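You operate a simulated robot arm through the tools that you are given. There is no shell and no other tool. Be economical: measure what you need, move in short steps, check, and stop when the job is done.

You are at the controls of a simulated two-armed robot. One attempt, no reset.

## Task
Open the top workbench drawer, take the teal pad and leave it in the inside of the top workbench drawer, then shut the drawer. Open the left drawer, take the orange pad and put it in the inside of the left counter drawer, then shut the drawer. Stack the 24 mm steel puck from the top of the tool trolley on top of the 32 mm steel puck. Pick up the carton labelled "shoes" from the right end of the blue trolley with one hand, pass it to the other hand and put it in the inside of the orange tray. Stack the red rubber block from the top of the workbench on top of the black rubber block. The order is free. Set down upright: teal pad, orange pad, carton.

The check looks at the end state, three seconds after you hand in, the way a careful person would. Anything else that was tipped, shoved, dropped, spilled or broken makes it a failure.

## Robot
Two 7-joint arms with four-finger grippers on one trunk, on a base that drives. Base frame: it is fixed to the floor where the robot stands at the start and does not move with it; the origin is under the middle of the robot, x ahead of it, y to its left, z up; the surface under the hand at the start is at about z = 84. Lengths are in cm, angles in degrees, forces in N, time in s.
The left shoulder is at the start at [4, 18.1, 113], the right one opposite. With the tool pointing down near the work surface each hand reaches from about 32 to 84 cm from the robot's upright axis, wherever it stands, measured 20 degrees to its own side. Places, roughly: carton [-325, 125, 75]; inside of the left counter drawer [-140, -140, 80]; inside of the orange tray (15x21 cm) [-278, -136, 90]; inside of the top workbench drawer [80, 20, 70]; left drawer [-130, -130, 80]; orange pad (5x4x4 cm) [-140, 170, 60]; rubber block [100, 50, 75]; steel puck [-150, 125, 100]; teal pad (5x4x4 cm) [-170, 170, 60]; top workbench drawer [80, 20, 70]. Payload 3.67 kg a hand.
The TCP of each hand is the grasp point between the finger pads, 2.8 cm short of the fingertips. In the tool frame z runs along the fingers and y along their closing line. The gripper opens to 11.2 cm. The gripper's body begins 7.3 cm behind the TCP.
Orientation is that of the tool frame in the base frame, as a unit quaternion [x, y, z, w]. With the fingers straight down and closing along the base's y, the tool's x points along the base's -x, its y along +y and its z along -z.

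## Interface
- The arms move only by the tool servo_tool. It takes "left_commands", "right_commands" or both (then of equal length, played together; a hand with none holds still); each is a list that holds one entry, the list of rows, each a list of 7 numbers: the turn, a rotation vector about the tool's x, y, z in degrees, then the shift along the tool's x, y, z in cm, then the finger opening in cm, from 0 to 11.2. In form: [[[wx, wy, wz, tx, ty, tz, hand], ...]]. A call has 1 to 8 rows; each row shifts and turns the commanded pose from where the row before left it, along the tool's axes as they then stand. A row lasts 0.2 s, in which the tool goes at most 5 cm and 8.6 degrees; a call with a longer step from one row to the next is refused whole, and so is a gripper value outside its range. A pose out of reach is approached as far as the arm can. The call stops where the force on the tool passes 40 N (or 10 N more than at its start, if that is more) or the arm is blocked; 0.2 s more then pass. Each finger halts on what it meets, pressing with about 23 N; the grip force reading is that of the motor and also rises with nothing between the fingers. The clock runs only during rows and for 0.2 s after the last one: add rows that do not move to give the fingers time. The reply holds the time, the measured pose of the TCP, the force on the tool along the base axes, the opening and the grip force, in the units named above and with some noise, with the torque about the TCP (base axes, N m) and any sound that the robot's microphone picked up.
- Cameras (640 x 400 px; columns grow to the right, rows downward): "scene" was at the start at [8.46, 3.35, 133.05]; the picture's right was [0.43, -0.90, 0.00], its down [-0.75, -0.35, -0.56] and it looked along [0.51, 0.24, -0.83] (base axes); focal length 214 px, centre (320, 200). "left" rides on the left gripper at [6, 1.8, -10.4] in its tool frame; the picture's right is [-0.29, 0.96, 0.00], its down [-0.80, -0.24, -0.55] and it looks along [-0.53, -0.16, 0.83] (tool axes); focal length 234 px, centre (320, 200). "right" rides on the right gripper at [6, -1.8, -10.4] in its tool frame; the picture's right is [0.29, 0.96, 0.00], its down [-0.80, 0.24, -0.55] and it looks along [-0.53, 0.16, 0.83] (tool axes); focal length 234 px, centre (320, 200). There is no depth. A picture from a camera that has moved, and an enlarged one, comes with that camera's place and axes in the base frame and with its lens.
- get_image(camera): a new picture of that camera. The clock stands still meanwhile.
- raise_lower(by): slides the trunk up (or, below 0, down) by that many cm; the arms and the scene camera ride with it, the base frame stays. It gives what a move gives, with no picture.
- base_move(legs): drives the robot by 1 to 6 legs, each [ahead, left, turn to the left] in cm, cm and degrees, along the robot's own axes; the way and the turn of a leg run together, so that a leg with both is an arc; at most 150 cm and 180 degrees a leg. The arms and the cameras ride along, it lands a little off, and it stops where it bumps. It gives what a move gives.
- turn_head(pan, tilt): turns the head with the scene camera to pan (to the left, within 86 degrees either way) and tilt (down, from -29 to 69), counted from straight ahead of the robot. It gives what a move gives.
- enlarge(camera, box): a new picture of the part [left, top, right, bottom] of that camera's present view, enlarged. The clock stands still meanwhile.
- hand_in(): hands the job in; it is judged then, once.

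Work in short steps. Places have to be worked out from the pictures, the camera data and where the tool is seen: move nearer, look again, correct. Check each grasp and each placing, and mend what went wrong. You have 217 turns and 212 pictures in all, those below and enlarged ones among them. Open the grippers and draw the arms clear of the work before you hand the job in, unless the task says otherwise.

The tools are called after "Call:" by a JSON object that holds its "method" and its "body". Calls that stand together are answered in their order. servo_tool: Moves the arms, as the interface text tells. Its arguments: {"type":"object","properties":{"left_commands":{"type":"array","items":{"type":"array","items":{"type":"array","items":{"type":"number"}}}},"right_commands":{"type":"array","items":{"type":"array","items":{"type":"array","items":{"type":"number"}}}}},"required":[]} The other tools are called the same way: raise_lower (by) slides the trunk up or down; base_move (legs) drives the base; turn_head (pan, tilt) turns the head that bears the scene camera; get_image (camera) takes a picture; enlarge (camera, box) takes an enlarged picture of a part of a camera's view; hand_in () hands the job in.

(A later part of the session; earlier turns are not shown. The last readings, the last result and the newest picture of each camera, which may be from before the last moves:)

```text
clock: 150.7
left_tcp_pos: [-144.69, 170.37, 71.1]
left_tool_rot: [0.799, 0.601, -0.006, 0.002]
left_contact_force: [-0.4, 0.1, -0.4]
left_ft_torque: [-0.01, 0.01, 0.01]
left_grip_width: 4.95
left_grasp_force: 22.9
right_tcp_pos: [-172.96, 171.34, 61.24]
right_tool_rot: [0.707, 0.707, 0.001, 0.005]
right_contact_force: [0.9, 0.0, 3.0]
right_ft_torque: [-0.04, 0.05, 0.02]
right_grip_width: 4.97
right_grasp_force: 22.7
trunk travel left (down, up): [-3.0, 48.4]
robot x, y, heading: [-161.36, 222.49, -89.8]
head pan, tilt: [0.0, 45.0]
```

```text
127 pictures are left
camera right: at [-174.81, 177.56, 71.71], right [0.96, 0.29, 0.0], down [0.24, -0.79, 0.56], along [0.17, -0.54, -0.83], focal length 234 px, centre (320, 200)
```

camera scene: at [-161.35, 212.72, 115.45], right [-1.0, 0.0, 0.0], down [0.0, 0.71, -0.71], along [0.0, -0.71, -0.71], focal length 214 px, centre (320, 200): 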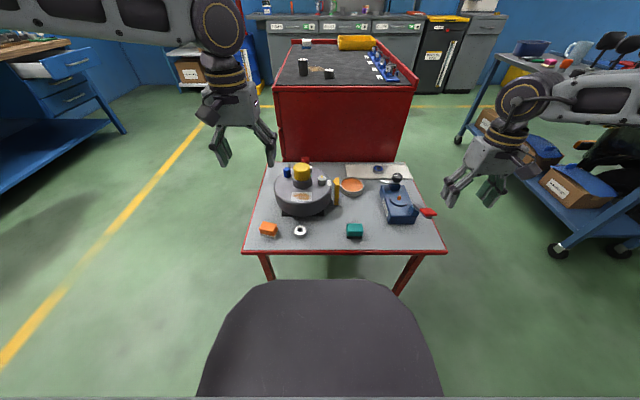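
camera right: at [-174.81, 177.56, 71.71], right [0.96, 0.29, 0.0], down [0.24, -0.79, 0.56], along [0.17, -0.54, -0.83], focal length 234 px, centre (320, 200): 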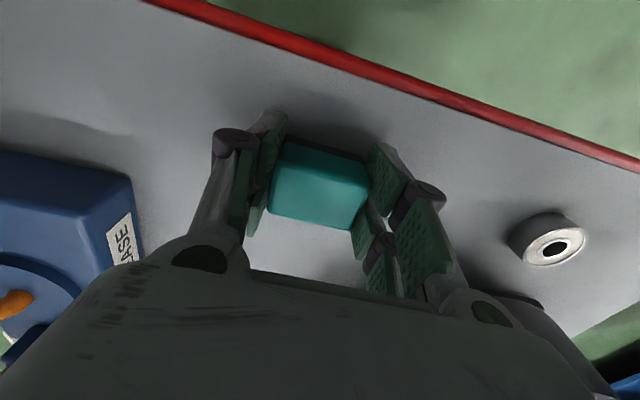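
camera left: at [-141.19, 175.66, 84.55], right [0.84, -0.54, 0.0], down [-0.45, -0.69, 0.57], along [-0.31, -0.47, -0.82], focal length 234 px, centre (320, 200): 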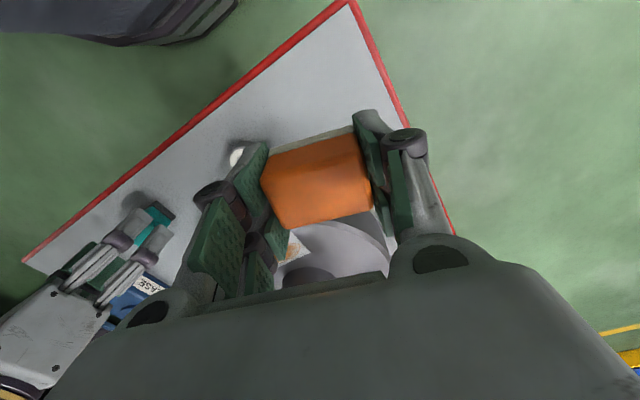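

Both pads held (≈4.95 cm). Raise the trunk and drive back toward the open workbench drawer.

Call:
{"method": "raise_lower", "body": {"by": 38}}

Call:
{"method": "base_move", "body": {"legs": [[-6, 0, 0], [0, 0, 90], [98, 0, 0], [0, -120, 0], [0, -60, 0]]}}

Call:
{"method": "get_image", "body": {"camera": "scene"}}

```text
clock: 154.4
left_tcp_pos: [-144.65, 170.38, 109.24]
left_tool_rot: [0.799, 0.601, -0.007, 0.004]
left_contact_force: [-0.2, 0.5, -0.9]
left_ft_torque: [0.03, 0.0, 0.05]
left_grip_width: 4.97
left_grasp_force: 22.8
right_tcp_pos: [-173.02, 171.44, 99.35]
right_tool_rot: [0.708, 0.707, 0.001, 0.005]
right_contact_force: [0.3, 0.3, -0.9]
right_ft_torque: [-0.04, 0.0, 0.03]
right_grip_width: 4.91
right_grasp_force: 23.1
trunk travel left (down, up): [-41.0, 10.4]
robot x, y, heading: [-161.36, 222.53, -90.0]
head pan, tilt: [0.0, 45.0]
```

```text
clock: 173.6
left_tcp_pos: [-7.35, 64.05, 109.21]
left_tool_rot: [0.135, 0.991, -0.003, 0.007]
left_contact_force: [0.2, -0.1, -1.9]
left_ft_torque: [-0.02, 0.02, 0.01]
left_grip_width: 4.96
left_grasp_force: 23.3
right_tcp_pos: [-8.03, 35.72, 99.41]
right_tool_rot: [-0.006, 1.0, 0.004, 0.002]
right_contact_force: [-0.5, -0.6, -1.0]
right_ft_torque: [0.07, 0.01, -0.02]
right_grip_width: 4.94
right_grasp_force: 23.1
trunk travel left (down, up): [-41.0, 10.4]
robot x, y, heading: [-59.61, 46.77, 0.4]
head pan, tilt: [0.0, 45.0]
```

```text
126 pictures are left
camera scene: at [-49.25, 47.26, 150.4], right [0.01, -1.0, 0.0], down [-0.71, -0.01, -0.71], along [0.71, 0.01, -0.71], focal length 214 px, centre (320, 200)
```

scene: 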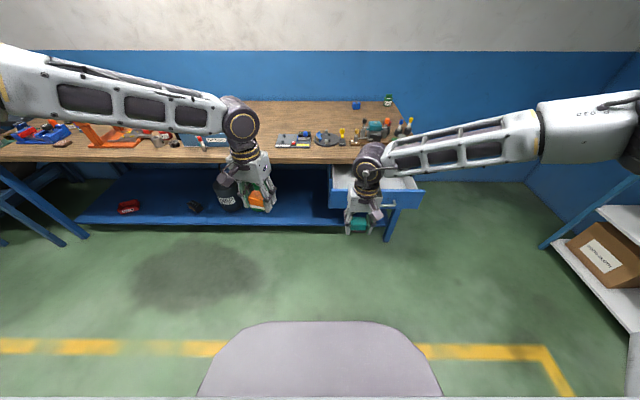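

Driving so that the teal pad hangs over the open drawer.

Call:
{"method": "base_move", "body": {"legs": [[0, -15, -0.4], [41, 0, 0]]}}

Call:
{"method": "turn_head", "body": {"pan": -10, "tilt": 55}}

Call:
{"method": "get_image", "body": {"camera": "scene"}}

Call:
{"method": "get_image", "body": {"camera": "right"}}

```text
clock: 177.2
left_tcp_pos: [33.58, 48.92, 109.3]
left_tool_rot: [0.138, 0.99, -0.002, 0.007]
left_contact_force: [0.9, -0.3, -0.4]
left_ft_torque: [-0.03, 0.02, 0.0]
left_grip_width: 4.94
left_grasp_force: 22.8
right_tcp_pos: [32.61, 20.64, 99.4]
right_tool_rot: [-0.002, 1.0, 0.004, 0.002]
right_contact_force: [-0.1, -0.2, -1.1]
right_ft_torque: [0.0, 0.01, -0.01]
right_grip_width: 4.97
right_grasp_force: 22.4
trunk travel left (down, up): [-41.0, 10.4]
robot x, y, heading: [-18.72, 31.87, 0.3]
head pan, tilt: [0.0, 45.0]
```

```text
clock: 177.9
left_tcp_pos: [33.79, 48.92, 109.12]
left_tool_rot: [0.139, 0.99, -0.002, 0.006]
left_contact_force: [0.6, -0.4, -1.1]
left_ft_torque: [-0.01, 0.01, 0.02]
left_grip_width: 4.99
left_grasp_force: 22.7
right_tcp_pos: [32.73, 20.53, 99.34]
right_tool_rot: [-0.003, 1.0, 0.004, 0.003]
right_contact_force: [-0.2, 0.3, -0.1]
right_ft_torque: [0.0, 0.06, -0.03]
right_grip_width: 4.94
right_grasp_force: 23.1
trunk travel left (down, up): [-41.0, 10.4]
robot x, y, heading: [-18.62, 32.22, 0.1]
head pan, tilt: [-10.0, 55.0]
```

```text
125 pictures are left
camera scene: at [-9.36, 31.07, 149.06], right [-0.17, -0.99, 0.0], down [-0.81, 0.14, -0.57], along [0.56, -0.1, -0.82], focal length 214 px, centre (320, 200)
```

scene: 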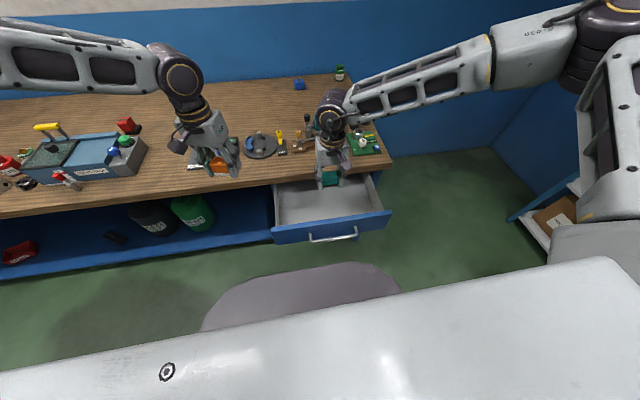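

```text
124 pictures are left
camera right: at [26.75, 18.75, 109.7], right [-0.29, 0.96, 0.01], down [0.79, 0.24, 0.56], along [0.53, 0.17, -0.83], focal length 234 px, centre (320, 200)
```

right: 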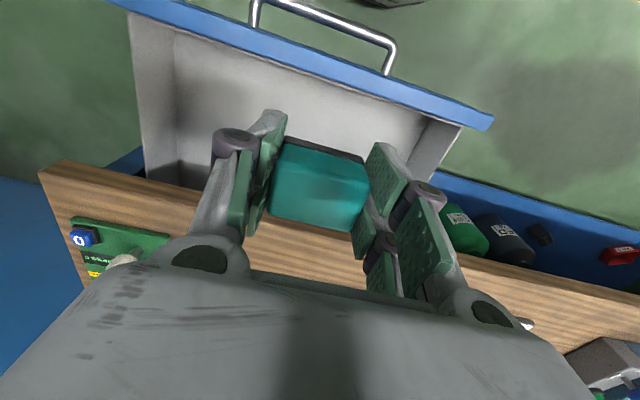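

Pad is over the drawer; shift 3 cm further in, then lower by trunk 21 cm and check.

Call:
{"method": "servo_tool", "body": {"right_commands": [[[0, 0, 0, -3.2, 0, 0, 4], [0, 0, 0, 0, 0, 0, 4]]]}}

Call:
{"method": "raise_lower", "body": {"by": -21}}

Call:
{"method": "get_image", "body": {"camera": "right"}}

Call:
{"method": "get_image", "body": {"camera": "scene"}}

```text
clock: 178.5
left_tcp_pos: [33.62, 48.9, 109.27]
left_tool_rot: [0.138, 0.99, -0.003, 0.007]
left_contact_force: [-0.3, 0.1, -0.1]
left_ft_torque: [0.02, 0.02, 0.0]
left_grip_width: 4.93
left_grasp_force: 23.0
right_tcp_pos: [35.22, 19.42, 100.1]
right_tool_rot: [-0.002, 1.0, 0.004, 0.003]
right_contact_force: [0.2, -0.7, -1.2]
right_ft_torque: [-0.03, 0.0, 0.0]
right_grip_width: 4.96
right_grasp_force: 23.0
right hand out of reach, approached as far as the arm can: row 1
trunk travel left (down, up): [-41.0, 10.4]
robot x, y, heading: [-18.37, 31.95, -0.2]
head pan, tilt: [-10.0, 55.0]
```

```text
clock: 180.8
left_tcp_pos: [33.6, 48.92, 88.32]
left_tool_rot: [0.137, 0.99, -0.003, 0.007]
left_contact_force: [-0.8, -0.1, -0.4]
left_ft_torque: [0.05, 0.01, 0.01]
left_grip_width: 4.95
left_grasp_force: 22.8
right_tcp_pos: [35.17, 19.43, 79.16]
right_tool_rot: [-0.003, 1.0, 0.004, 0.004]
right_contact_force: [0.8, 0.0, -0.2]
right_ft_torque: [0.01, 0.01, 0.0]
right_grip_width: 4.96
right_grasp_force: 22.6
trunk travel left (down, up): [-20.0, 31.4]
robot x, y, heading: [-18.81, 32.1, 0.3]
head pan, tilt: [-10.0, 55.0]
```

```text
123 pictures are left
camera right: at [29.15, 17.63, 89.51], right [-0.29, 0.96, 0.01], down [0.79, 0.24, 0.56], along [0.54, 0.17, -0.83], focal length 234 px, centre (320, 200)
```

right: 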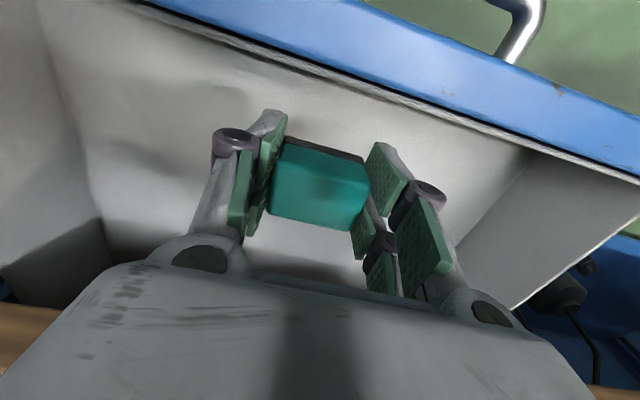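

```text
122 pictures are left
camera scene: at [-9.47, 31.06, 128.16], right [-0.17, -0.99, 0.0], down [-0.81, 0.14, -0.57], along [0.57, -0.1, -0.82], focal length 214 px, centre (320, 200)
```

scene: 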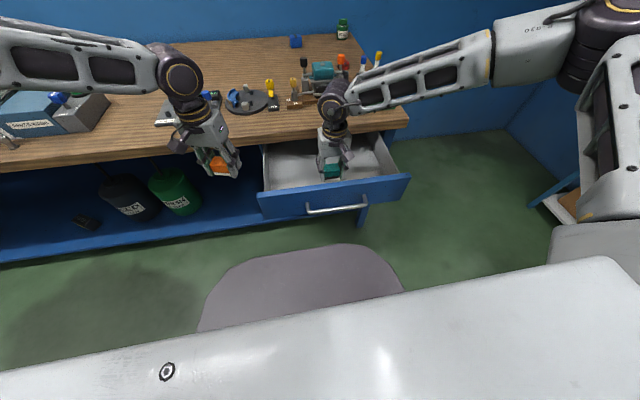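

Pad is inside the drawer opening. Lower further in small steps watching force.

Call:
{"method": "raise_lower", "body": {"by": -4.5}}

Call:
{"method": "get_image", "body": {"camera": "right"}}

```text
clock: 181.6
left_tcp_pos: [33.69, 48.95, 83.75]
left_tool_rot: [0.138, 0.99, -0.003, 0.006]
left_contact_force: [-0.3, 0.0, -0.3]
left_ft_torque: [-0.04, -0.02, -0.02]
left_grip_width: 4.99
left_grasp_force: 23.6
right_tcp_pos: [35.08, 19.44, 74.66]
right_tool_rot: [-0.002, 1.0, 0.004, 0.003]
right_contact_force: [0.1, 0.1, -0.7]
right_ft_torque: [-0.03, 0.01, 0.0]
right_grip_width: 4.97
right_grasp_force: 22.9
trunk travel left (down, up): [-15.5, 35.9]
robot x, y, heading: [-18.48, 32.15, 0.2]
head pan, tilt: [-10.0, 55.0]
```

```text
121 pictures are left
camera right: at [29.15, 17.63, 84.98], right [-0.29, 0.96, 0.01], down [0.79, 0.24, 0.56], along [0.54, 0.17, -0.83], focal length 234 px, centre (320, 200)
```

right: 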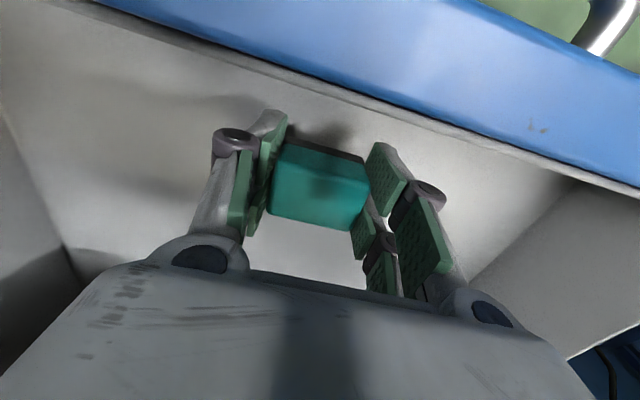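

Shadow is closing in. Lowering with the arm in small rows (halts on contact).

Call:
{"method": "servo_tool", "body": {"right_commands": [[[0, 0, 0, 0, 0, 0.5, 4], [0, 0, 0, 0, 0, 0.5, 4], [0, 0, 0, 0, 0, 0, 4]]]}}

Call:
{"method": "servo_tool", "body": {"right_commands": [[[0, 0, 0, 0, 0, 0.4, 4], [0, 0, 0, 0, 0, 0.4, 4], [0, 0, 0, 0, 0, 0, 4]]]}}

Call:
{"method": "get_image", "body": {"camera": "right"}}

```text
clock: 182.4
left_tcp_pos: [33.61, 48.82, 83.71]
left_tool_rot: [0.138, 0.99, -0.003, 0.007]
left_contact_force: [-0.3, -0.1, -0.2]
left_ft_torque: [-0.02, 0.0, 0.02]
left_grip_width: 4.95
left_grasp_force: 22.7
right_tcp_pos: [35.0, 19.06, 73.69]
right_tool_rot: [-0.002, 1.0, 0.004, 0.003]
right_contact_force: [-0.7, 0.4, -1.3]
right_ft_torque: [0.0, 0.01, 0.0]
right_grip_width: 4.96
right_grasp_force: 22.9
right hand out of reach, approached as far as the arm can: row 2
trunk travel left (down, up): [-15.5, 35.9]
robot x, y, heading: [-18.38, 31.93, 0.0]
head pan, tilt: [-10.0, 55.0]
```

```text
clock: 183.2
left_tcp_pos: [33.61, 48.97, 83.72]
left_tool_rot: [0.138, 0.99, -0.002, 0.007]
left_contact_force: [-0.4, -0.4, -0.2]
left_ft_torque: [0.01, -0.01, -0.01]
left_grip_width: 4.93
left_grasp_force: 22.5
right_tcp_pos: [34.73, 18.85, 73.07]
right_tool_rot: [-0.003, 1.0, 0.005, 0.004]
right_contact_force: [0.0, 0.6, 0.1]
right_ft_torque: [0.03, -0.04, 0.0]
right_grip_width: 4.98
right_grasp_force: 23.7
right hand out of reach, approached as far as the arm can: row 2
trunk travel left (down, up): [-15.5, 35.9]
robot x, y, heading: [-18.72, 32.17, 0.0]
head pan, tilt: [-10.0, 55.0]
```

```text
120 pictures are left
camera right: at [28.8, 17.04, 83.52], right [-0.29, 0.96, 0.01], down [0.79, 0.24, 0.56], along [0.54, 0.17, -0.83], focal length 234 px, centre (320, 200)
```

right: 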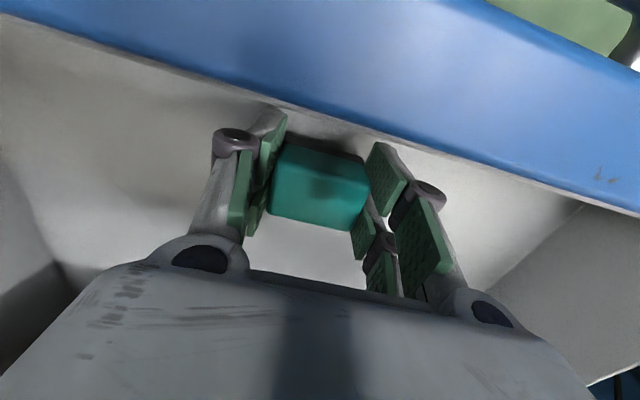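

Near reach limit; continue with trunk steps.

Call:
{"method": "raise_lower", "body": {"by": -1}}

Call:
{"method": "raise_lower", "body": {"by": -0.7}}

```text
clock: 183.8
left_tcp_pos: [33.69, 49.05, 82.78]
left_tool_rot: [0.139, 0.99, -0.004, 0.007]
left_contact_force: [-0.4, -0.2, -0.5]
left_ft_torque: [0.04, 0.01, -0.02]
left_grip_width: 4.97
left_grasp_force: 23.4
right_tcp_pos: [34.91, 19.0, 72.11]
right_tool_rot: [-0.002, 1.0, 0.005, 0.003]
right_contact_force: [-0.1, 0.6, 0.2]
right_ft_torque: [0.0, 0.01, 0.01]
right_grip_width: 4.98
right_grasp_force: 23.1
trunk travel left (down, up): [-14.5, 36.9]
robot x, y, heading: [-18.5, 32.01, -0.0]
head pan, tilt: [-10.0, 55.0]
```

```text
clock: 184.4
left_tcp_pos: [33.52, 48.97, 82.26]
left_tool_rot: [0.139, 0.99, -0.003, 0.006]
left_contact_force: [0.6, -0.3, -0.9]
left_ft_torque: [0.03, -0.02, -0.03]
left_grip_width: 4.94
left_grasp_force: 23.2
right_tcp_pos: [34.82, 18.97, 71.76]
right_tool_rot: [-0.003, 1.0, 0.005, 0.006]
right_contact_force: [1.7, -3.2, 18.2]
right_ft_torque: [-0.1, -0.09, -0.02]
right_grip_width: 5.0
right_grasp_force: 23.0
trunk travel left (down, up): [-13.8, 37.6]
robot x, y, heading: [-18.75, 32.0, 0.4]
head pan, tilt: [-10.0, 55.0]
```

Contact with the drawer floor (18 N at z≈71.8). Releasing and rising.

Call:
{"method": "servo_tool", "body": {"right_commands": [[[0, 0, 0, 0, 0, 0, 5.5], [0, 0, 0, 0, 0, 0, 7], [0, 0, 0, 0, 0, 0, 8], [0, 0, 0, 0, 0, -3, 8], [0, 0, 0, 0, 0, -4, 8], [0, 0, 0, 0, 0, -4, 8]]]}}

Call:
{"method": "raise_lower", "body": {"by": 10}}

Call:
{"method": "get_image", "body": {"camera": "right"}}

```text
clock: 185.8
left_tcp_pos: [33.53, 48.99, 82.07]
left_tool_rot: [0.139, 0.99, -0.003, 0.006]
left_contact_force: [-0.2, 0.8, 0.5]
left_ft_torque: [-0.01, -0.02, 0.0]
left_grip_width: 4.93
left_grasp_force: 23.6
right_tcp_pos: [34.7, 18.82, 82.34]
right_tool_rot: [-0.003, 1.0, 0.004, 0.004]
right_contact_force: [0.0, -0.1, -0.4]
right_ft_torque: [0.02, -0.02, 0.01]
right_grip_width: 8.01
right_grasp_force: 0.0
trunk travel left (down, up): [-13.8, 37.6]
robot x, y, heading: [-18.62, 32.07, 0.3]
head pan, tilt: [-10.0, 55.0]
```

```text
clock: 187.1
left_tcp_pos: [33.71, 48.99, 92.03]
left_tool_rot: [0.138, 0.99, -0.003, 0.006]
left_contact_force: [-0.6, 0.1, -0.4]
left_ft_torque: [0.02, -0.02, 0.01]
left_grip_width: 4.95
left_grasp_force: 22.9
right_tcp_pos: [34.77, 18.68, 92.41]
right_tool_rot: [-0.002, 1.0, 0.005, 0.003]
right_contact_force: [-0.1, 0.3, -1.0]
right_ft_torque: [0.01, -0.02, 0.01]
right_grip_width: 7.97
right_grasp_force: 0.0
trunk travel left (down, up): [-23.8, 27.6]
robot x, y, heading: [-18.37, 32.37, 0.2]
head pan, tilt: [-10.0, 55.0]
```

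```text
119 pictures are left
camera right: at [28.74, 16.89, 102.75], right [-0.29, 0.96, 0.01], down [0.79, 0.24, 0.56], along [0.54, 0.17, -0.83], focal length 234 px, centre (320, 200)
```

right: 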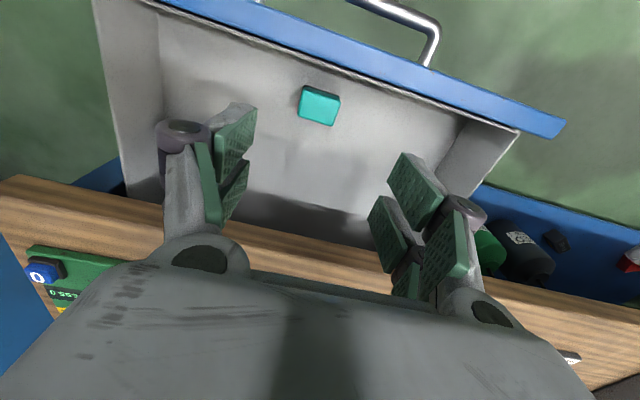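

Teal pad rests upright in the drawer. Now prepare to shut: back off, retract/raise the left hand, and pitch the right fingers 25° forward with fingers closed.

Call:
{"method": "base_move", "body": {"legs": [[-22, 0, 0]]}}

Call:
{"method": "servo_tool", "body": {"left_commands": [[[0, 0, 0, 2, 0, -4, 4], [0, 0, 0, 2, 0, -4, 4], [0, 0, 0, 2, 0, -4, 4], [0, 0, 0, 2, 0, -4, 4], [0, 0, 0, 0, 0, -4, 4]]], "right_commands": [[[0, -8.4, 0, 0, 0, 0, 5], [0, -8.4, 0, 0, 0, 0, 3], [0, -8.2, 0, 0, 0, 0, 1], [0, 0, 0, 0, 0, 0, 0], [0, 0, 0, 0, 0, 0, 0]]]}}

Call:
{"method": "raise_lower", "body": {"by": -18}}

Call:
{"method": "get_image", "body": {"camera": "right"}}

Call:
{"method": "get_image", "body": {"camera": "scene"}}

```text
clock: 188.8
left_tcp_pos: [11.93, 48.97, 92.03]
left_tool_rot: [0.136, 0.991, -0.002, 0.007]
left_contact_force: [-0.5, -0.6, -0.6]
left_ft_torque: [-0.01, 0.02, -0.01]
left_grip_width: 4.94
left_grasp_force: 23.3
right_tcp_pos: [12.95, 18.81, 92.44]
right_tool_rot: [-0.004, 1.0, 0.005, 0.005]
right_contact_force: [-0.4, 0.8, -0.7]
right_ft_torque: [0.01, -0.03, -0.01]
right_grip_width: 7.97
right_grasp_force: 0.0
trunk travel left (down, up): [-23.8, 27.6]
robot x, y, heading: [-40.25, 31.51, 0.5]
head pan, tilt: [-10.0, 55.0]
```

```text
clock: 190.0
left_tcp_pos: [3.87, 51.23, 112.03]
left_tool_rot: [0.137, 0.991, -0.002, 0.006]
left_contact_force: [-0.4, 0.2, -0.8]
left_ft_torque: [0.02, 0.05, 0.01]
left_grip_width: 4.95
left_grasp_force: 23.3
right_tcp_pos: [13.0, 18.74, 92.5]
right_tool_rot: [-0.002, 0.975, 0.006, 0.221]
right_contact_force: [-0.5, -0.4, -0.2]
right_ft_torque: [0.01, -0.03, 0.01]
right_grip_width: 0.0
right_grasp_force: 23.2
trunk travel left (down, up): [-23.8, 27.6]
robot x, y, heading: [-39.86, 31.98, 0.3]
head pan, tilt: [-10.0, 55.0]
```

```text
clock: 192.0
left_tcp_pos: [3.91, 51.33, 93.77]
left_tool_rot: [0.136, 0.991, -0.003, 0.007]
left_contact_force: [-1.2, 0.5, 0.5]
left_ft_torque: [0.0, 0.01, -0.01]
left_grip_width: 4.94
left_grasp_force: 22.8
right_tcp_pos: [13.1, 18.87, 74.34]
right_tool_rot: [-0.003, 0.975, 0.005, 0.221]
right_contact_force: [0.0, -0.6, -0.6]
right_ft_torque: [-0.01, 0.01, 0.0]
right_grip_width: 0.03
right_grasp_force: 23.1
trunk travel left (down, up): [-5.8, 45.6]
robot x, y, heading: [-40.16, 31.96, 0.5]
head pan, tilt: [-10.0, 55.0]
```

```text
118 pictures are left
camera right: at [3.27, 16.93, 81.14], right [-0.27, 0.96, -0.11], down [0.48, 0.24, 0.85], along [0.84, 0.17, -0.52], focal length 234 px, centre (320, 200)
```

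right: 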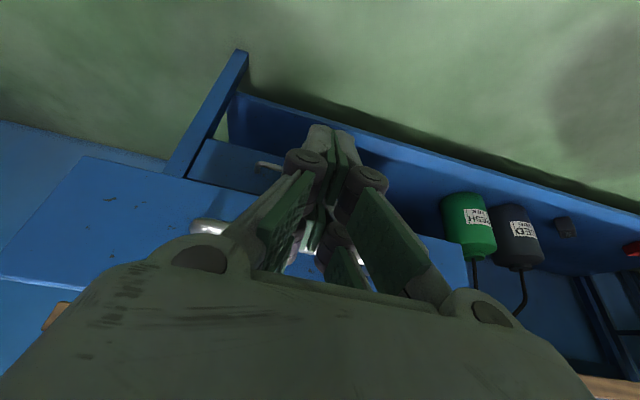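

```text
117 pictures are left
camera scene: at [-31.21, 30.96, 113.8], right [-0.17, -0.99, 0.0], down [-0.81, 0.14, -0.57], along [0.57, -0.1, -0.82], focal length 214 px, centre (320, 200)
```

scene: 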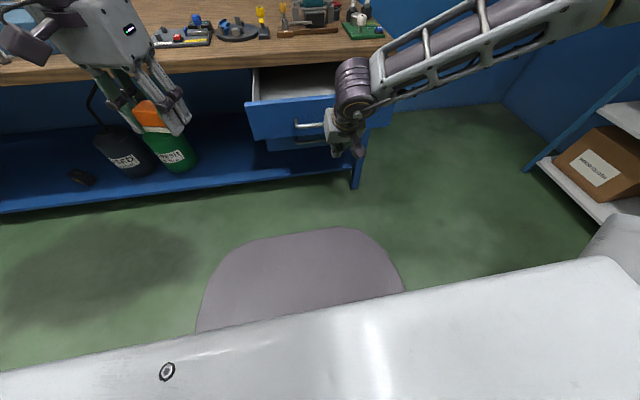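

Finger line is level with the bar (z≈73.5). Driving ahead 20 cm to push the drawer part-way.

Call:
{"method": "base_move", "body": {"legs": [[20, 0, -0.4]]}}

Call:
{"method": "get_image", "body": {"camera": "scene"}}

Call:
{"method": "get_image", "body": {"camera": "right"}}

```text
clock: 193.6
left_tcp_pos: [24.29, 50.93, 93.69]
left_tool_rot: [0.141, 0.99, -0.002, 0.006]
left_contact_force: [1.2, -0.1, -0.1]
left_ft_torque: [-0.02, 0.05, -0.01]
left_grip_width: 4.97
left_grasp_force: 22.7
right_tcp_pos: [33.18, 18.32, 74.25]
right_tool_rot: [0.002, 0.975, 0.004, 0.22]
right_contact_force: [0.6, 0.4, -0.4]
right_ft_torque: [-0.03, 0.0, -0.01]
right_grip_width: 0.0
right_grasp_force: 22.8
trunk travel left (down, up): [-5.8, 45.6]
robot x, y, heading: [-20.59, 31.85, -0.4]
head pan, tilt: [-10.0, 55.0]
```

```text
116 pictures are left
camera scene: at [-10.94, 30.91, 113.78], right [-0.18, -0.98, 0.0], down [-0.81, 0.14, -0.57], along [0.56, -0.1, -0.82], focal length 214 px, centre (320, 200)
```

scene: 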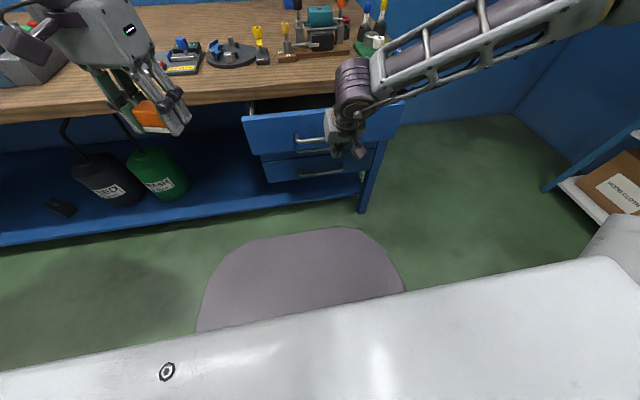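

```text
115 pictures are left
camera right: at [23.35, 16.54, 81.07], right [-0.26, 0.96, -0.11], down [0.48, 0.23, 0.84], along [0.84, 0.16, -0.52], focal length 234 px, centre (320, 200)
```

right: 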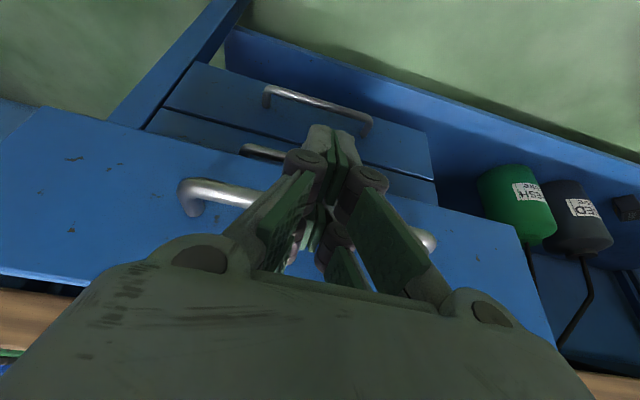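

The drawer is closing. Continue 12 cm.

Call:
{"method": "base_move", "body": {"legs": [[12, 0, 0.3]]}}

Call:
{"method": "get_image", "body": {"camera": "scene"}}

Call:
{"method": "get_image", "body": {"camera": "right"}}

```text
clock: 195.0
left_tcp_pos: [35.83, 51.15, 93.73]
left_tool_rot: [0.138, 0.99, -0.004, 0.007]
left_contact_force: [-0.3, 0.0, -0.7]
left_ft_torque: [0.01, -0.01, -0.03]
left_grip_width: 4.97
left_grasp_force: 22.5
right_tcp_pos: [44.36, 18.58, 73.79]
right_tool_rot: [-0.001, 0.977, 0.004, 0.213]
right_contact_force: [0.8, -0.2, -0.4]
right_ft_torque: [0.02, -0.02, 0.0]
right_grip_width: 0.0
right_grasp_force: 35.8
trunk travel left (down, up): [-5.8, 45.6]
robot x, y, heading: [-8.58, 31.54, 0.2]
head pan, tilt: [-10.0, 55.0]
stopped in leg 1: the force on the tool passed its limit at 50 N (the readings are from after the stop); the commanded pose is now the measured one
```

```text
114 pictures are left
camera scene: at [0.72, 30.96, 113.79], right [-0.17, -0.99, 0.0], down [-0.81, 0.14, -0.57], along [0.56, -0.1, -0.82], focal length 214 px, centre (320, 200)
```

scene: 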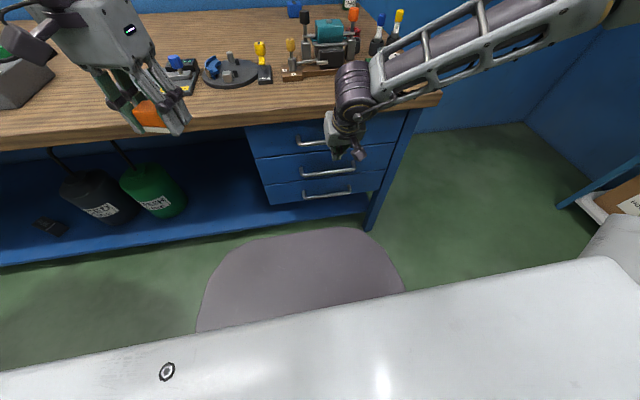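

```text
113 pictures are left
camera right: at [34.58, 16.81, 80.82], right [-0.27, 0.96, -0.11], down [0.49, 0.24, 0.84], along [0.83, 0.17, -0.54], focal length 234 px, centre (320, 200)
```

right: 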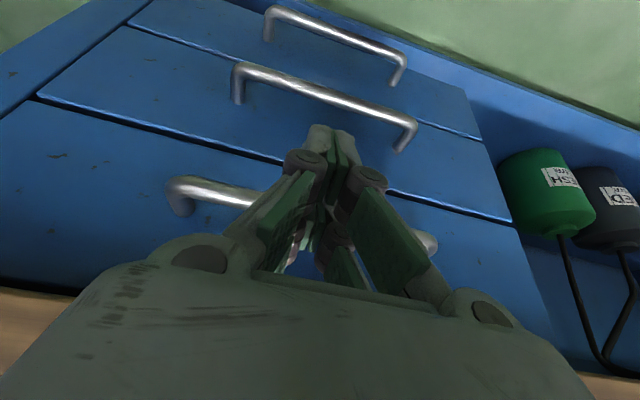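

The drawer is shut flush. Back off, raise, and drive toward the counter on the -y side.

Call:
{"method": "base_move", "body": {"legs": [[-25, 0, 0]]}}

Call:
{"method": "raise_lower", "body": {"by": 25}}

Call:
{"method": "base_move", "body": {"legs": [[-75, 0, 0], [0, 0, -90], [45, 0, 0]]}}

Call:
{"method": "turn_head", "body": {"pan": -15, "tilt": 25}}

Call:
{"method": "get_image", "body": {"camera": "scene"}}

```text
clock: 196.9
left_tcp_pos: [10.38, 50.99, 93.83]
left_tool_rot: [0.139, 0.99, -0.004, 0.007]
left_contact_force: [0.4, 0.7, -0.5]
left_ft_torque: [-0.04, 0.0, -0.04]
left_grip_width: 4.97
left_grasp_force: 23.3
right_tcp_pos: [18.77, 18.57, 73.95]
right_tool_rot: [-0.001, 0.977, 0.004, 0.214]
right_contact_force: [-1.0, -0.2, 0.9]
right_ft_torque: [-0.02, -0.03, 0.0]
right_grip_width: 0.0
right_grasp_force: 35.6
trunk travel left (down, up): [-5.8, 45.6]
robot x, y, heading: [-34.49, 32.01, 0.1]
head pan, tilt: [-10.0, 55.0]
```

```text
clock: 199.4
left_tcp_pos: [10.44, 50.98, 118.89]
left_tool_rot: [0.14, 0.99, -0.003, 0.006]
left_contact_force: [-0.2, 0.5, -1.0]
left_ft_torque: [-0.02, -0.01, 0.04]
left_grip_width: 4.95
left_grasp_force: 23.1
right_tcp_pos: [18.87, 18.49, 98.93]
right_tool_rot: [-0.001, 0.977, 0.004, 0.213]
right_contact_force: [0.0, -0.5, 0.3]
right_ft_torque: [0.08, 0.02, -0.04]
right_grip_width: 0.01
right_grasp_force: 35.1
trunk travel left (down, up): [-30.8, 20.6]
robot x, y, heading: [-33.88, 31.82, 0.1]
head pan, tilt: [-10.0, 55.0]
```

```text
clock: 210.2
left_tcp_pos: [-89.21, -57.96, 118.87]
left_tool_rot: [0.797, 0.604, -0.007, 0.003]
left_contact_force: [-0.7, -0.1, -0.7]
left_ft_torque: [-0.02, -0.04, 0.0]
left_grip_width: 4.94
left_grasp_force: 23.1
right_tcp_pos: [-121.44, -66.45, 99.0]
right_tool_rot: [0.688, 0.693, -0.148, 0.155]
right_contact_force: [-0.4, -0.1, -0.3]
right_ft_torque: [-0.02, -0.02, -0.02]
right_grip_width: 0.0
right_grasp_force: 36.2
trunk travel left (down, up): [-30.8, 20.6]
robot x, y, heading: [-108.58, -13.77, -89.5]
head pan, tilt: [-10.0, 55.0]
```

```text
clock: 211.2
left_tcp_pos: [-89.24, -57.94, 118.85]
left_tool_rot: [0.797, 0.604, -0.007, 0.003]
left_contact_force: [0.0, -0.7, 0.2]
left_ft_torque: [0.0, 0.0, 0.01]
left_grip_width: 4.96
left_grasp_force: 22.4
right_tcp_pos: [-121.7, -66.45, 99.06]
right_tool_rot: [0.688, 0.693, -0.147, 0.154]
right_contact_force: [0.0, 0.9, 0.4]
right_ft_torque: [-0.01, 0.01, 0.0]
right_grip_width: 0.0
right_grasp_force: 35.7
trunk travel left (down, up): [-30.8, 20.6]
robot x, y, heading: [-108.4, -13.82, -89.6]
head pan, tilt: [-15.0, 25.0]
```

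```text
112 pictures are left
camera scene: at [-110.86, -24.3, 143.25], right [-0.97, 0.25, 0.0], down [0.11, 0.41, -0.91], along [-0.23, -0.88, -0.42], focal length 214 px, centre (320, 200)
```

scene: 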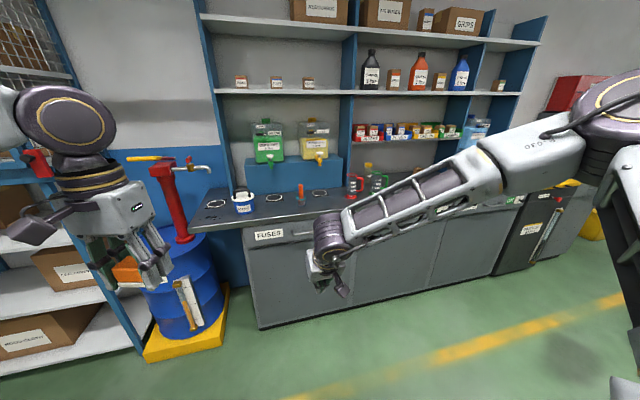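

The leftmost drawer (labelled FUSES) of the counter is visible, handle hidden by my right hand. Look more to the right and closer.

Call:
{"method": "enlarge", "body": {"camera": "scene", "box": [220, 190, 420, 315]}}

Call:
{"method": "get_image", "body": {"camera": "right"}}

Call:
{"method": "turn_head", "body": {"pan": -55, "tilt": 20}}

Call:
{"method": "get_image", "body": {"camera": "scene"}}

```text
3.20 times, centred on (320, 252) of scene
camera zoom: at [-110.86, -24.3, 143.25], right [-0.97, 0.25, 0.0], down [0.11, 0.41, -0.91], along [-0.23, -0.88, -0.42], focal length 686 px, centre (320, 32)
```

zoom: 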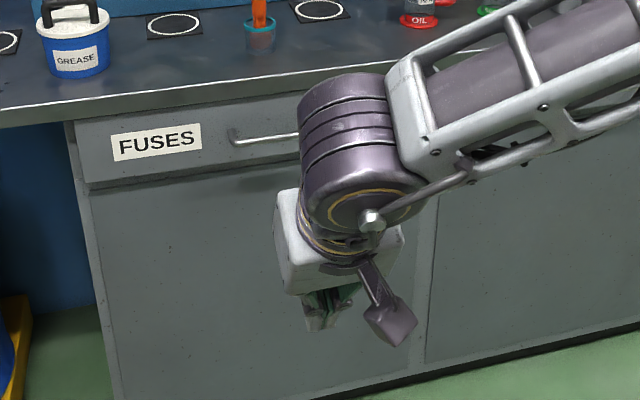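

```text
110 pictures are left
camera right: at [-123.52, -56.54, 105.93], right [0.96, 0.27, -0.11], down [0.24, -0.49, 0.84], along [0.17, -0.83, -0.53], focal length 234 px, centre (320, 200)
```

right: 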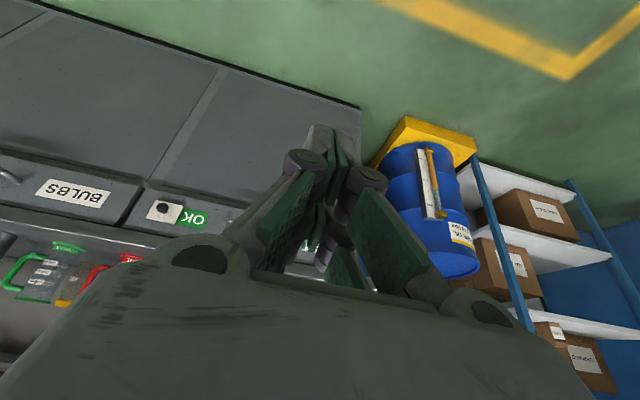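

```text
clock: 212.3
left_tcp_pos: [-89.15, -57.82, 118.78]
left_tool_rot: [0.798, 0.603, -0.007, 0.003]
left_contact_force: [-0.9, 0.9, 0.1]
left_ft_torque: [-0.01, 0.0, 0.01]
left_grip_width: 4.91
left_grasp_force: 22.7
right_tcp_pos: [-121.57, -66.4, 98.92]
right_tool_rot: [0.689, 0.693, -0.147, 0.154]
right_contact_force: [0.1, -0.1, 0.0]
right_ft_torque: [-0.02, -0.01, -0.01]
right_grip_width: 0.0
right_grasp_force: 35.7
trunk travel left (down, up): [-30.8, 20.6]
robot x, y, heading: [-108.54, -13.62, -89.7]
head pan, tilt: [-55.0, 20.0]
```

```text
109 pictures are left
camera scene: at [-116.12, -20.82, 144.06], right [-0.58, 0.82, 0.0], down [0.28, 0.2, -0.94], along [-0.77, -0.54, -0.34], focal length 214 px, centre (320, 200)
```

scene: 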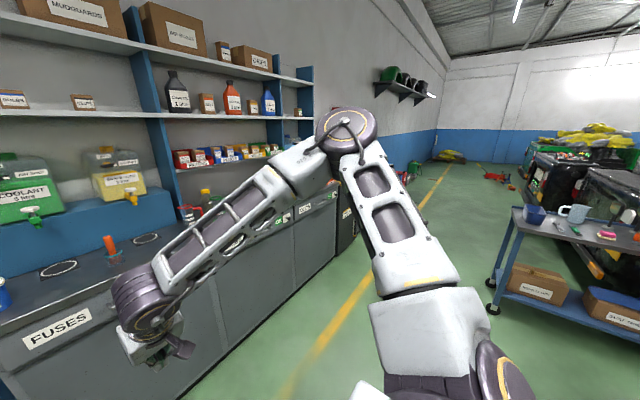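

The FUSES drawer spans x≈-96…-162, handle centre ≈[-129,-126,75.5]. I'll reconfigure the right hand to point forward with vertical closing (as before), first moving it outward; also retract the left hand.

Call:
{"method": "servo_tool", "body": {"left_commands": [[[0, 0, 0, 2, 0, 0, 4], [0, 0, 0, 2, 0, 0, 4], [0, 0, 0, 2, 0, 0, 4], [0, 0, 0, 2, 0, 0, 4], [0, 0, 0, 0, 0, 0, 4], [0, 0, 0, 0, 0, 0, 4]]], "right_commands": [[[0, 0, 0, 0.75, -4.2, -0.35, 3], [0, 0, 0, 0.75, -4.2, -0.35, 5], [0, 0, 0, 0.75, -4.2, -0.35, 6], [0, 0, 0, 0.75, -4.2, -0.35, 6], [0, 0, 0, 0.75, -4.2, -0.35, 6], [0, 0, 0, 0.75, -4.2, -0.35, 6]]]}}

Call:
{"method": "servo_tool", "body": {"right_commands": [[[-3.89, -3.89, 6.1, 0, 0, 0, 6], [-3.89, -3.89, 6.1, 0, 0, 0, 6], [-3.89, -3.89, 6.1, 0, 0, 0, 6], [-3.89, -3.89, 6.1, 0, 0, 0, 6], [-3.89, -3.89, 6.1, 0, 0, 0, 6], [-3.89, -3.89, 6.1, 0, 0, 0, 6], [-3.89, -3.89, 6.1, 0, 0, 0, 6]]]}}

Call:
{"method": "servo_tool", "body": {"right_commands": [[[-3.89, -3.89, 6.1, 0, 0, 0, 6], [-3.89, -3.89, 6.1, 0, 0, 0, 6], [-3.89, -3.89, 6.1, 0, 0, 0, 6], [-3.89, -3.89, 6.1, 0, 0, 0, 6], [-3.89, -3.89, 6.1, 0, 0, 0, 6], [-3.89, -3.89, 6.1, 0, 0, 0, 6], [0, 0, 0, 0, 0, 0, 6]]]}}

```text
clock: 213.7
left_tcp_pos: [-87.11, -50.1, 118.81]
left_tool_rot: [0.797, 0.604, -0.005, 0.003]
left_contact_force: [0.1, 0.1, 0.3]
left_ft_torque: [-0.03, 0.02, -0.03]
left_grip_width: 4.97
left_grasp_force: 22.8
right_tcp_pos: [-146.89, -61.74, 98.72]
right_tool_rot: [0.688, 0.694, -0.147, 0.155]
right_contact_force: [0.7, -0.1, -0.7]
right_ft_torque: [-0.06, -0.04, 0.0]
right_grip_width: 6.0
right_grasp_force: 0.0
trunk travel left (down, up): [-30.8, 20.6]
robot x, y, heading: [-108.35, -13.37, -89.8]
head pan, tilt: [-55.0, 20.0]
```

```text
clock: 215.3
left_tcp_pos: [-87.08, -50.11, 118.68]
left_tool_rot: [0.798, 0.603, -0.007, 0.003]
left_contact_force: [1.1, 0.2, -0.6]
left_ft_torque: [0.0, -0.01, 0.02]
left_grip_width: 4.95
left_grasp_force: 22.6
right_tcp_pos: [-146.85, -61.57, 98.9]
right_tool_rot: [0.782, 0.361, -0.071, 0.503]
right_contact_force: [-0.4, -0.5, 2.3]
right_ft_torque: [0.24, 0.04, 0.01]
right_grip_width: 5.99
right_grasp_force: 0.1
trunk travel left (down, up): [-30.8, 20.6]
robot x, y, heading: [-108.5, -13.74, -89.4]
head pan, tilt: [-55.0, 20.0]
```

```text
clock: 216.9
left_tcp_pos: [-86.95, -50.21, 118.74]
left_tool_rot: [0.798, 0.603, -0.007, 0.002]
left_contact_force: [-0.1, 0.3, -1.3]
left_ft_torque: [-0.04, -0.03, -0.05]
left_grip_width: 4.94
left_grasp_force: 23.3
right_tcp_pos: [-151.09, -60.89, 102.26]
right_tool_rot: [0.712, 0.006, 0.012, 0.702]
right_contact_force: [-0.3, -0.7, 0.4]
right_ft_torque: [-0.02, -0.02, 0.02]
right_grip_width: 6.0
right_grasp_force: 0.0
right hand out of reach, approached as far as the arm can: row 4, 5, 6
trunk travel left (down, up): [-30.8, 20.6]
robot x, y, heading: [-108.59, -13.55, -89.6]
head pan, tilt: [-55.0, 20.0]
```

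Hand is now pointing at the counter. Strafe left 22 cm and lower 26.5 cm to align with the handle, then look.

Call:
{"method": "base_move", "body": {"legs": [[20, 0, 0], [0, 22, 0]]}}

Call:
{"method": "raise_lower", "body": {"by": -26.5}}

Call:
{"method": "turn_head", "body": {"pan": -15, "tilt": 40}}

Call:
{"method": "get_image", "body": {"camera": "scene"}}

Call:
{"method": "get_image", "body": {"camera": "right"}}

```text
clock: 219.8
left_tcp_pos: [-65.03, -70.24, 118.74]
left_tool_rot: [0.799, 0.602, -0.007, 0.003]
left_contact_force: [0.0, 0.0, -0.8]
left_ft_torque: [0.01, 0.01, 0.0]
left_grip_width: 4.96
left_grasp_force: 23.2
right_tcp_pos: [-129.26, -80.53, 102.13]
right_tool_rot: [0.713, 0.004, 0.01, 0.701]
right_contact_force: [0.9, -0.4, 0.1]
right_ft_torque: [-0.01, 0.0, 0.0]
right_grip_width: 6.0
right_grasp_force: 0.0
trunk travel left (down, up): [-30.8, 20.6]
robot x, y, heading: [-86.18, -33.5, -89.7]
head pan, tilt: [-55.0, 20.0]
```

```text
clock: 222.5
left_tcp_pos: [-64.94, -70.29, 92.2]
left_tool_rot: [0.799, 0.602, -0.006, 0.003]
left_contact_force: [0.0, 0.0, -0.6]
left_ft_torque: [0.01, -0.02, 0.01]
left_grip_width: 4.95
left_grasp_force: 22.5
right_tcp_pos: [-129.3, -80.6, 75.58]
right_tool_rot: [0.712, 0.005, 0.01, 0.702]
right_contact_force: [0.6, 0.8, -0.1]
right_ft_torque: [-0.02, 0.0, -0.01]
right_grip_width: 6.01
right_grasp_force: 0.0
trunk travel left (down, up): [-4.3, 47.1]
robot x, y, heading: [-86.67, -33.53, -89.9]
head pan, tilt: [-55.0, 20.0]
```

```text
clock: 223.6
left_tcp_pos: [-64.98, -70.17, 92.17]
left_tool_rot: [0.798, 0.602, -0.007, 0.003]
left_contact_force: [0.8, 0.2, -0.2]
left_ft_torque: [-0.04, -0.02, -0.02]
left_grip_width: 4.96
left_grasp_force: 23.6
right_tcp_pos: [-129.22, -80.5, 75.66]
right_tool_rot: [0.712, 0.004, 0.01, 0.702]
right_contact_force: [-0.5, -0.2, -0.6]
right_ft_torque: [-0.01, -0.03, -0.03]
right_grip_width: 5.99
right_grasp_force: 0.2
trunk travel left (down, up): [-4.3, 47.1]
robot x, y, heading: [-85.94, -33.75, -89.8]
head pan, tilt: [-15.0, 40.0]
```

```text
108 pictures are left
camera scene: at [-88.59, -43.55, 114.38], right [-0.97, 0.26, 0.0], down [0.17, 0.62, -0.77], along [-0.2, -0.74, -0.64], focal length 214 px, centre (320, 200)
```

scene: 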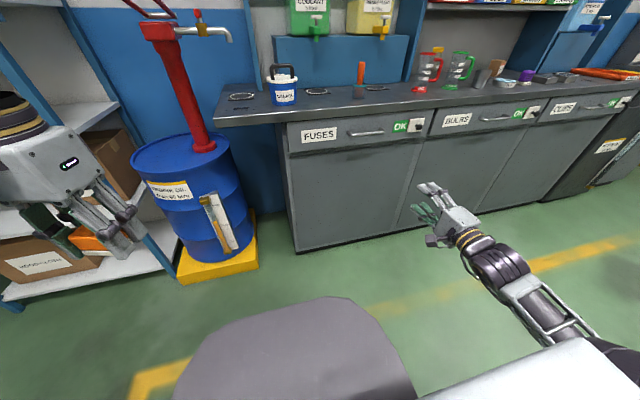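

```text
107 pictures are left
camera right: at [-123.44, -69.9, 74.07], right [0.28, -0.01, 0.96], down [-0.81, 0.53, 0.24], along [-0.51, -0.85, 0.14], focal length 234 px, centre (320, 200)
```

right: 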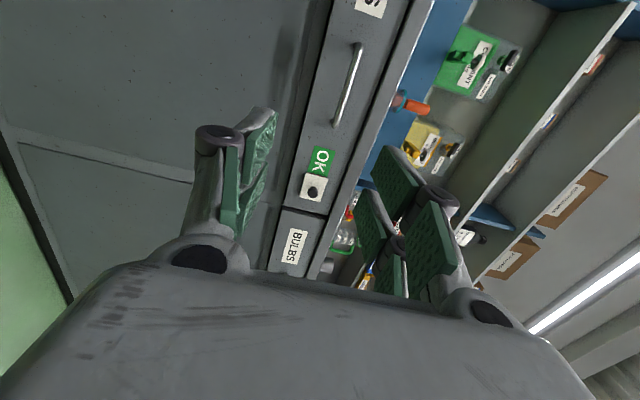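

Triangulating: handle centre ≈[-127.7, -120, 80]. I'll check the "OK"/lock markings and raise 4.4 cm.

Call:
{"method": "enlarge", "body": {"camera": "scene", "box": [280, 100, 440, 200]}}

Call:
{"method": "raise_lower", "body": {"by": 4.4}}

Call:
{"method": "base_move", "body": {"legs": [[30, 0, 0]]}}

Call:
{"method": "get_image", "body": {"camera": "right"}}

Call:
{"method": "get_image", "body": {"camera": "scene"}}

```text
4.00 times, centred on (360, 150) of scene
camera zoom: at [-88.59, -43.55, 114.38], right [-0.97, 0.26, 0.0], down [0.17, 0.62, -0.77], along [-0.2, -0.74, -0.64], focal length 858 px, centre (160, 400)
```

zoom: 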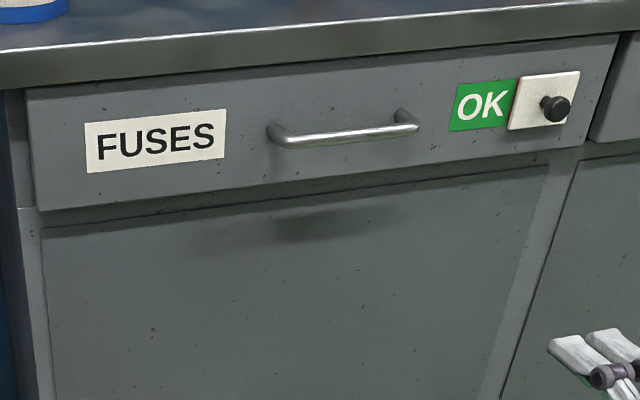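

```text
clock: 224.5
left_tcp_pos: [-64.83, -70.24, 96.62]
left_tool_rot: [0.799, 0.602, -0.007, 0.003]
left_contact_force: [0.3, 0.7, -0.8]
left_ft_torque: [0.0, -0.01, 0.02]
left_grip_width: 4.95
left_grasp_force: 23.3
right_tcp_pos: [-129.2, -80.59, 79.99]
right_tool_rot: [0.713, 0.005, 0.01, 0.701]
right_contact_force: [-0.7, -0.1, 0.1]
right_ft_torque: [0.03, -0.01, -0.01]
right_grip_width: 5.99
right_grasp_force: 0.0
trunk travel left (down, up): [-8.7, 42.7]
robot x, y, heading: [-85.79, -33.88, -89.9]
head pan, tilt: [-15.0, 40.0]
```

```text
clock: 226.5
left_tcp_pos: [-65.27, -100.23, 96.52]
left_tool_rot: [0.8, 0.6, -0.006, 0.002]
left_contact_force: [-0.2, 0.0, -0.3]
left_ft_torque: [0.04, -0.03, 0.01]
left_grip_width: 4.95
left_grasp_force: 22.9
right_tcp_pos: [-129.42, -110.15, 80.07]
right_tool_rot: [0.713, 0.003, 0.009, 0.701]
right_contact_force: [-0.9, 0.2, 0.7]
right_ft_torque: [-0.03, 0.03, 0.0]
right_grip_width: 6.04
right_grasp_force: 0.0
trunk travel left (down, up): [-8.7, 42.7]
robot x, y, heading: [-86.5, -63.25, -90.3]
head pan, tilt: [-15.0, 40.0]
```

```text
105 pictures are left
camera right: at [-123.65, -99.59, 78.43], right [0.28, -0.01, 0.96], down [-0.81, 0.54, 0.24], along [-0.52, -0.84, 0.14], focal length 234 px, centre (320, 200)
```

right: 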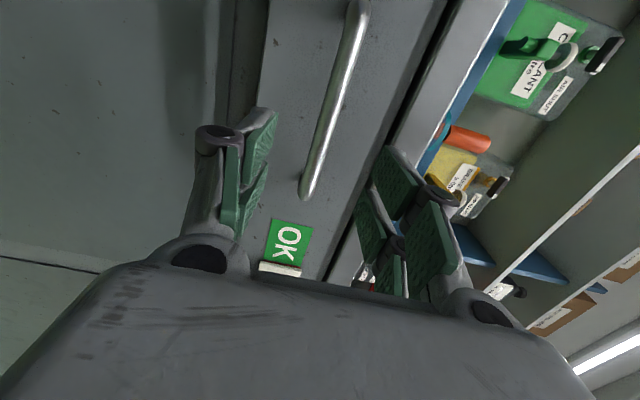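

```text
104 pictures are left
camera scene: at [-88.66, -73.46, 118.77], right [-0.96, 0.26, 0.0], down [0.17, 0.62, -0.77], along [-0.2, -0.74, -0.64], focal length 214 px, centre (320, 200)
```

scene: 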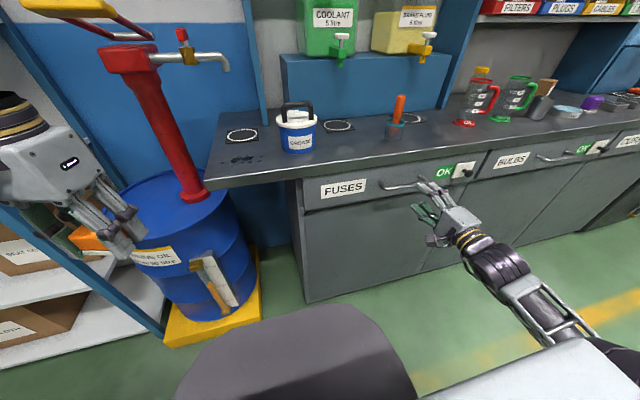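

Bar is at y≈-117, z≈79.9; hand height matches. Advance 6.3 cm.

Call:
{"method": "base_move", "body": {"legs": [[6.3, 0, 0.3]]}}

Call:
{"method": "get_image", "body": {"camera": "right"}}

Call:
{"method": "enlarge", "body": {"camera": "scene", "box": [340, 150, 540, 275]}}

```text
clock: 227.5
left_tcp_pos: [-64.98, -106.49, 96.53]
left_tool_rot: [0.798, 0.602, -0.005, 0.002]
left_contact_force: [0.5, -1.2, -0.1]
left_ft_torque: [0.07, -0.01, 0.0]
left_grip_width: 4.95
left_grasp_force: 23.1
right_tcp_pos: [-129.34, -116.79, 79.96]
right_tool_rot: [0.713, 0.004, 0.01, 0.701]
right_contact_force: [0.6, -0.9, 0.2]
right_ft_torque: [0.01, 0.01, 0.01]
right_grip_width: 6.01
right_grasp_force: 0.1
trunk travel left (down, up): [-8.7, 42.7]
robot x, y, heading: [-86.71, -69.34, -89.8]
head pan, tilt: [-15.0, 40.0]
```

```text
103 pictures are left
camera right: at [-123.44, -106.16, 78.4], right [0.28, -0.01, 0.96], down [-0.81, 0.53, 0.24], along [-0.51, -0.85, 0.14], focal length 234 px, centre (320, 200)
```

right: 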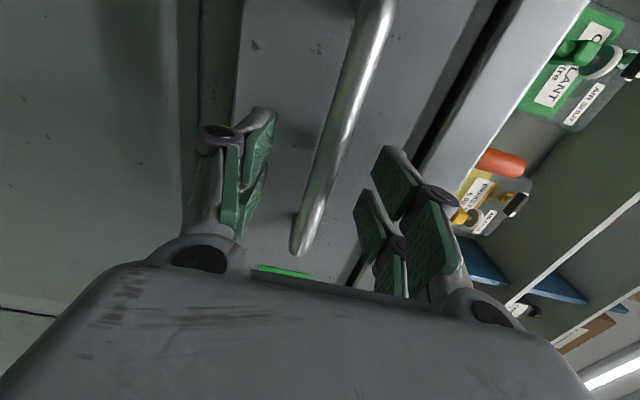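

```text
3.20 times, centred on (440, 212) of scene
camera zoom: at [-88.6, -79.86, 118.76], right [-0.97, 0.26, 0.0], down [0.17, 0.62, -0.76], along [-0.2, -0.74, -0.64], focal length 686 px, centre (-64, 160)
```

zoom: 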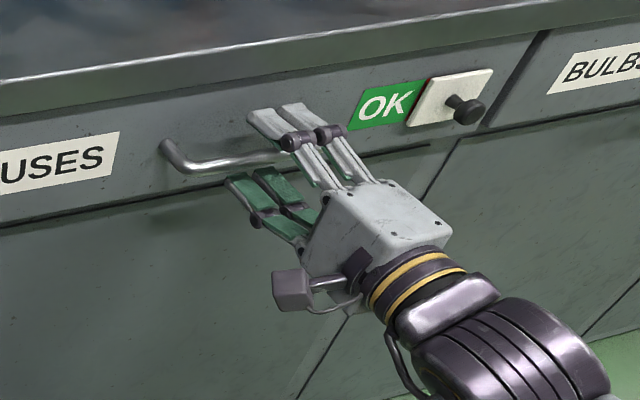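

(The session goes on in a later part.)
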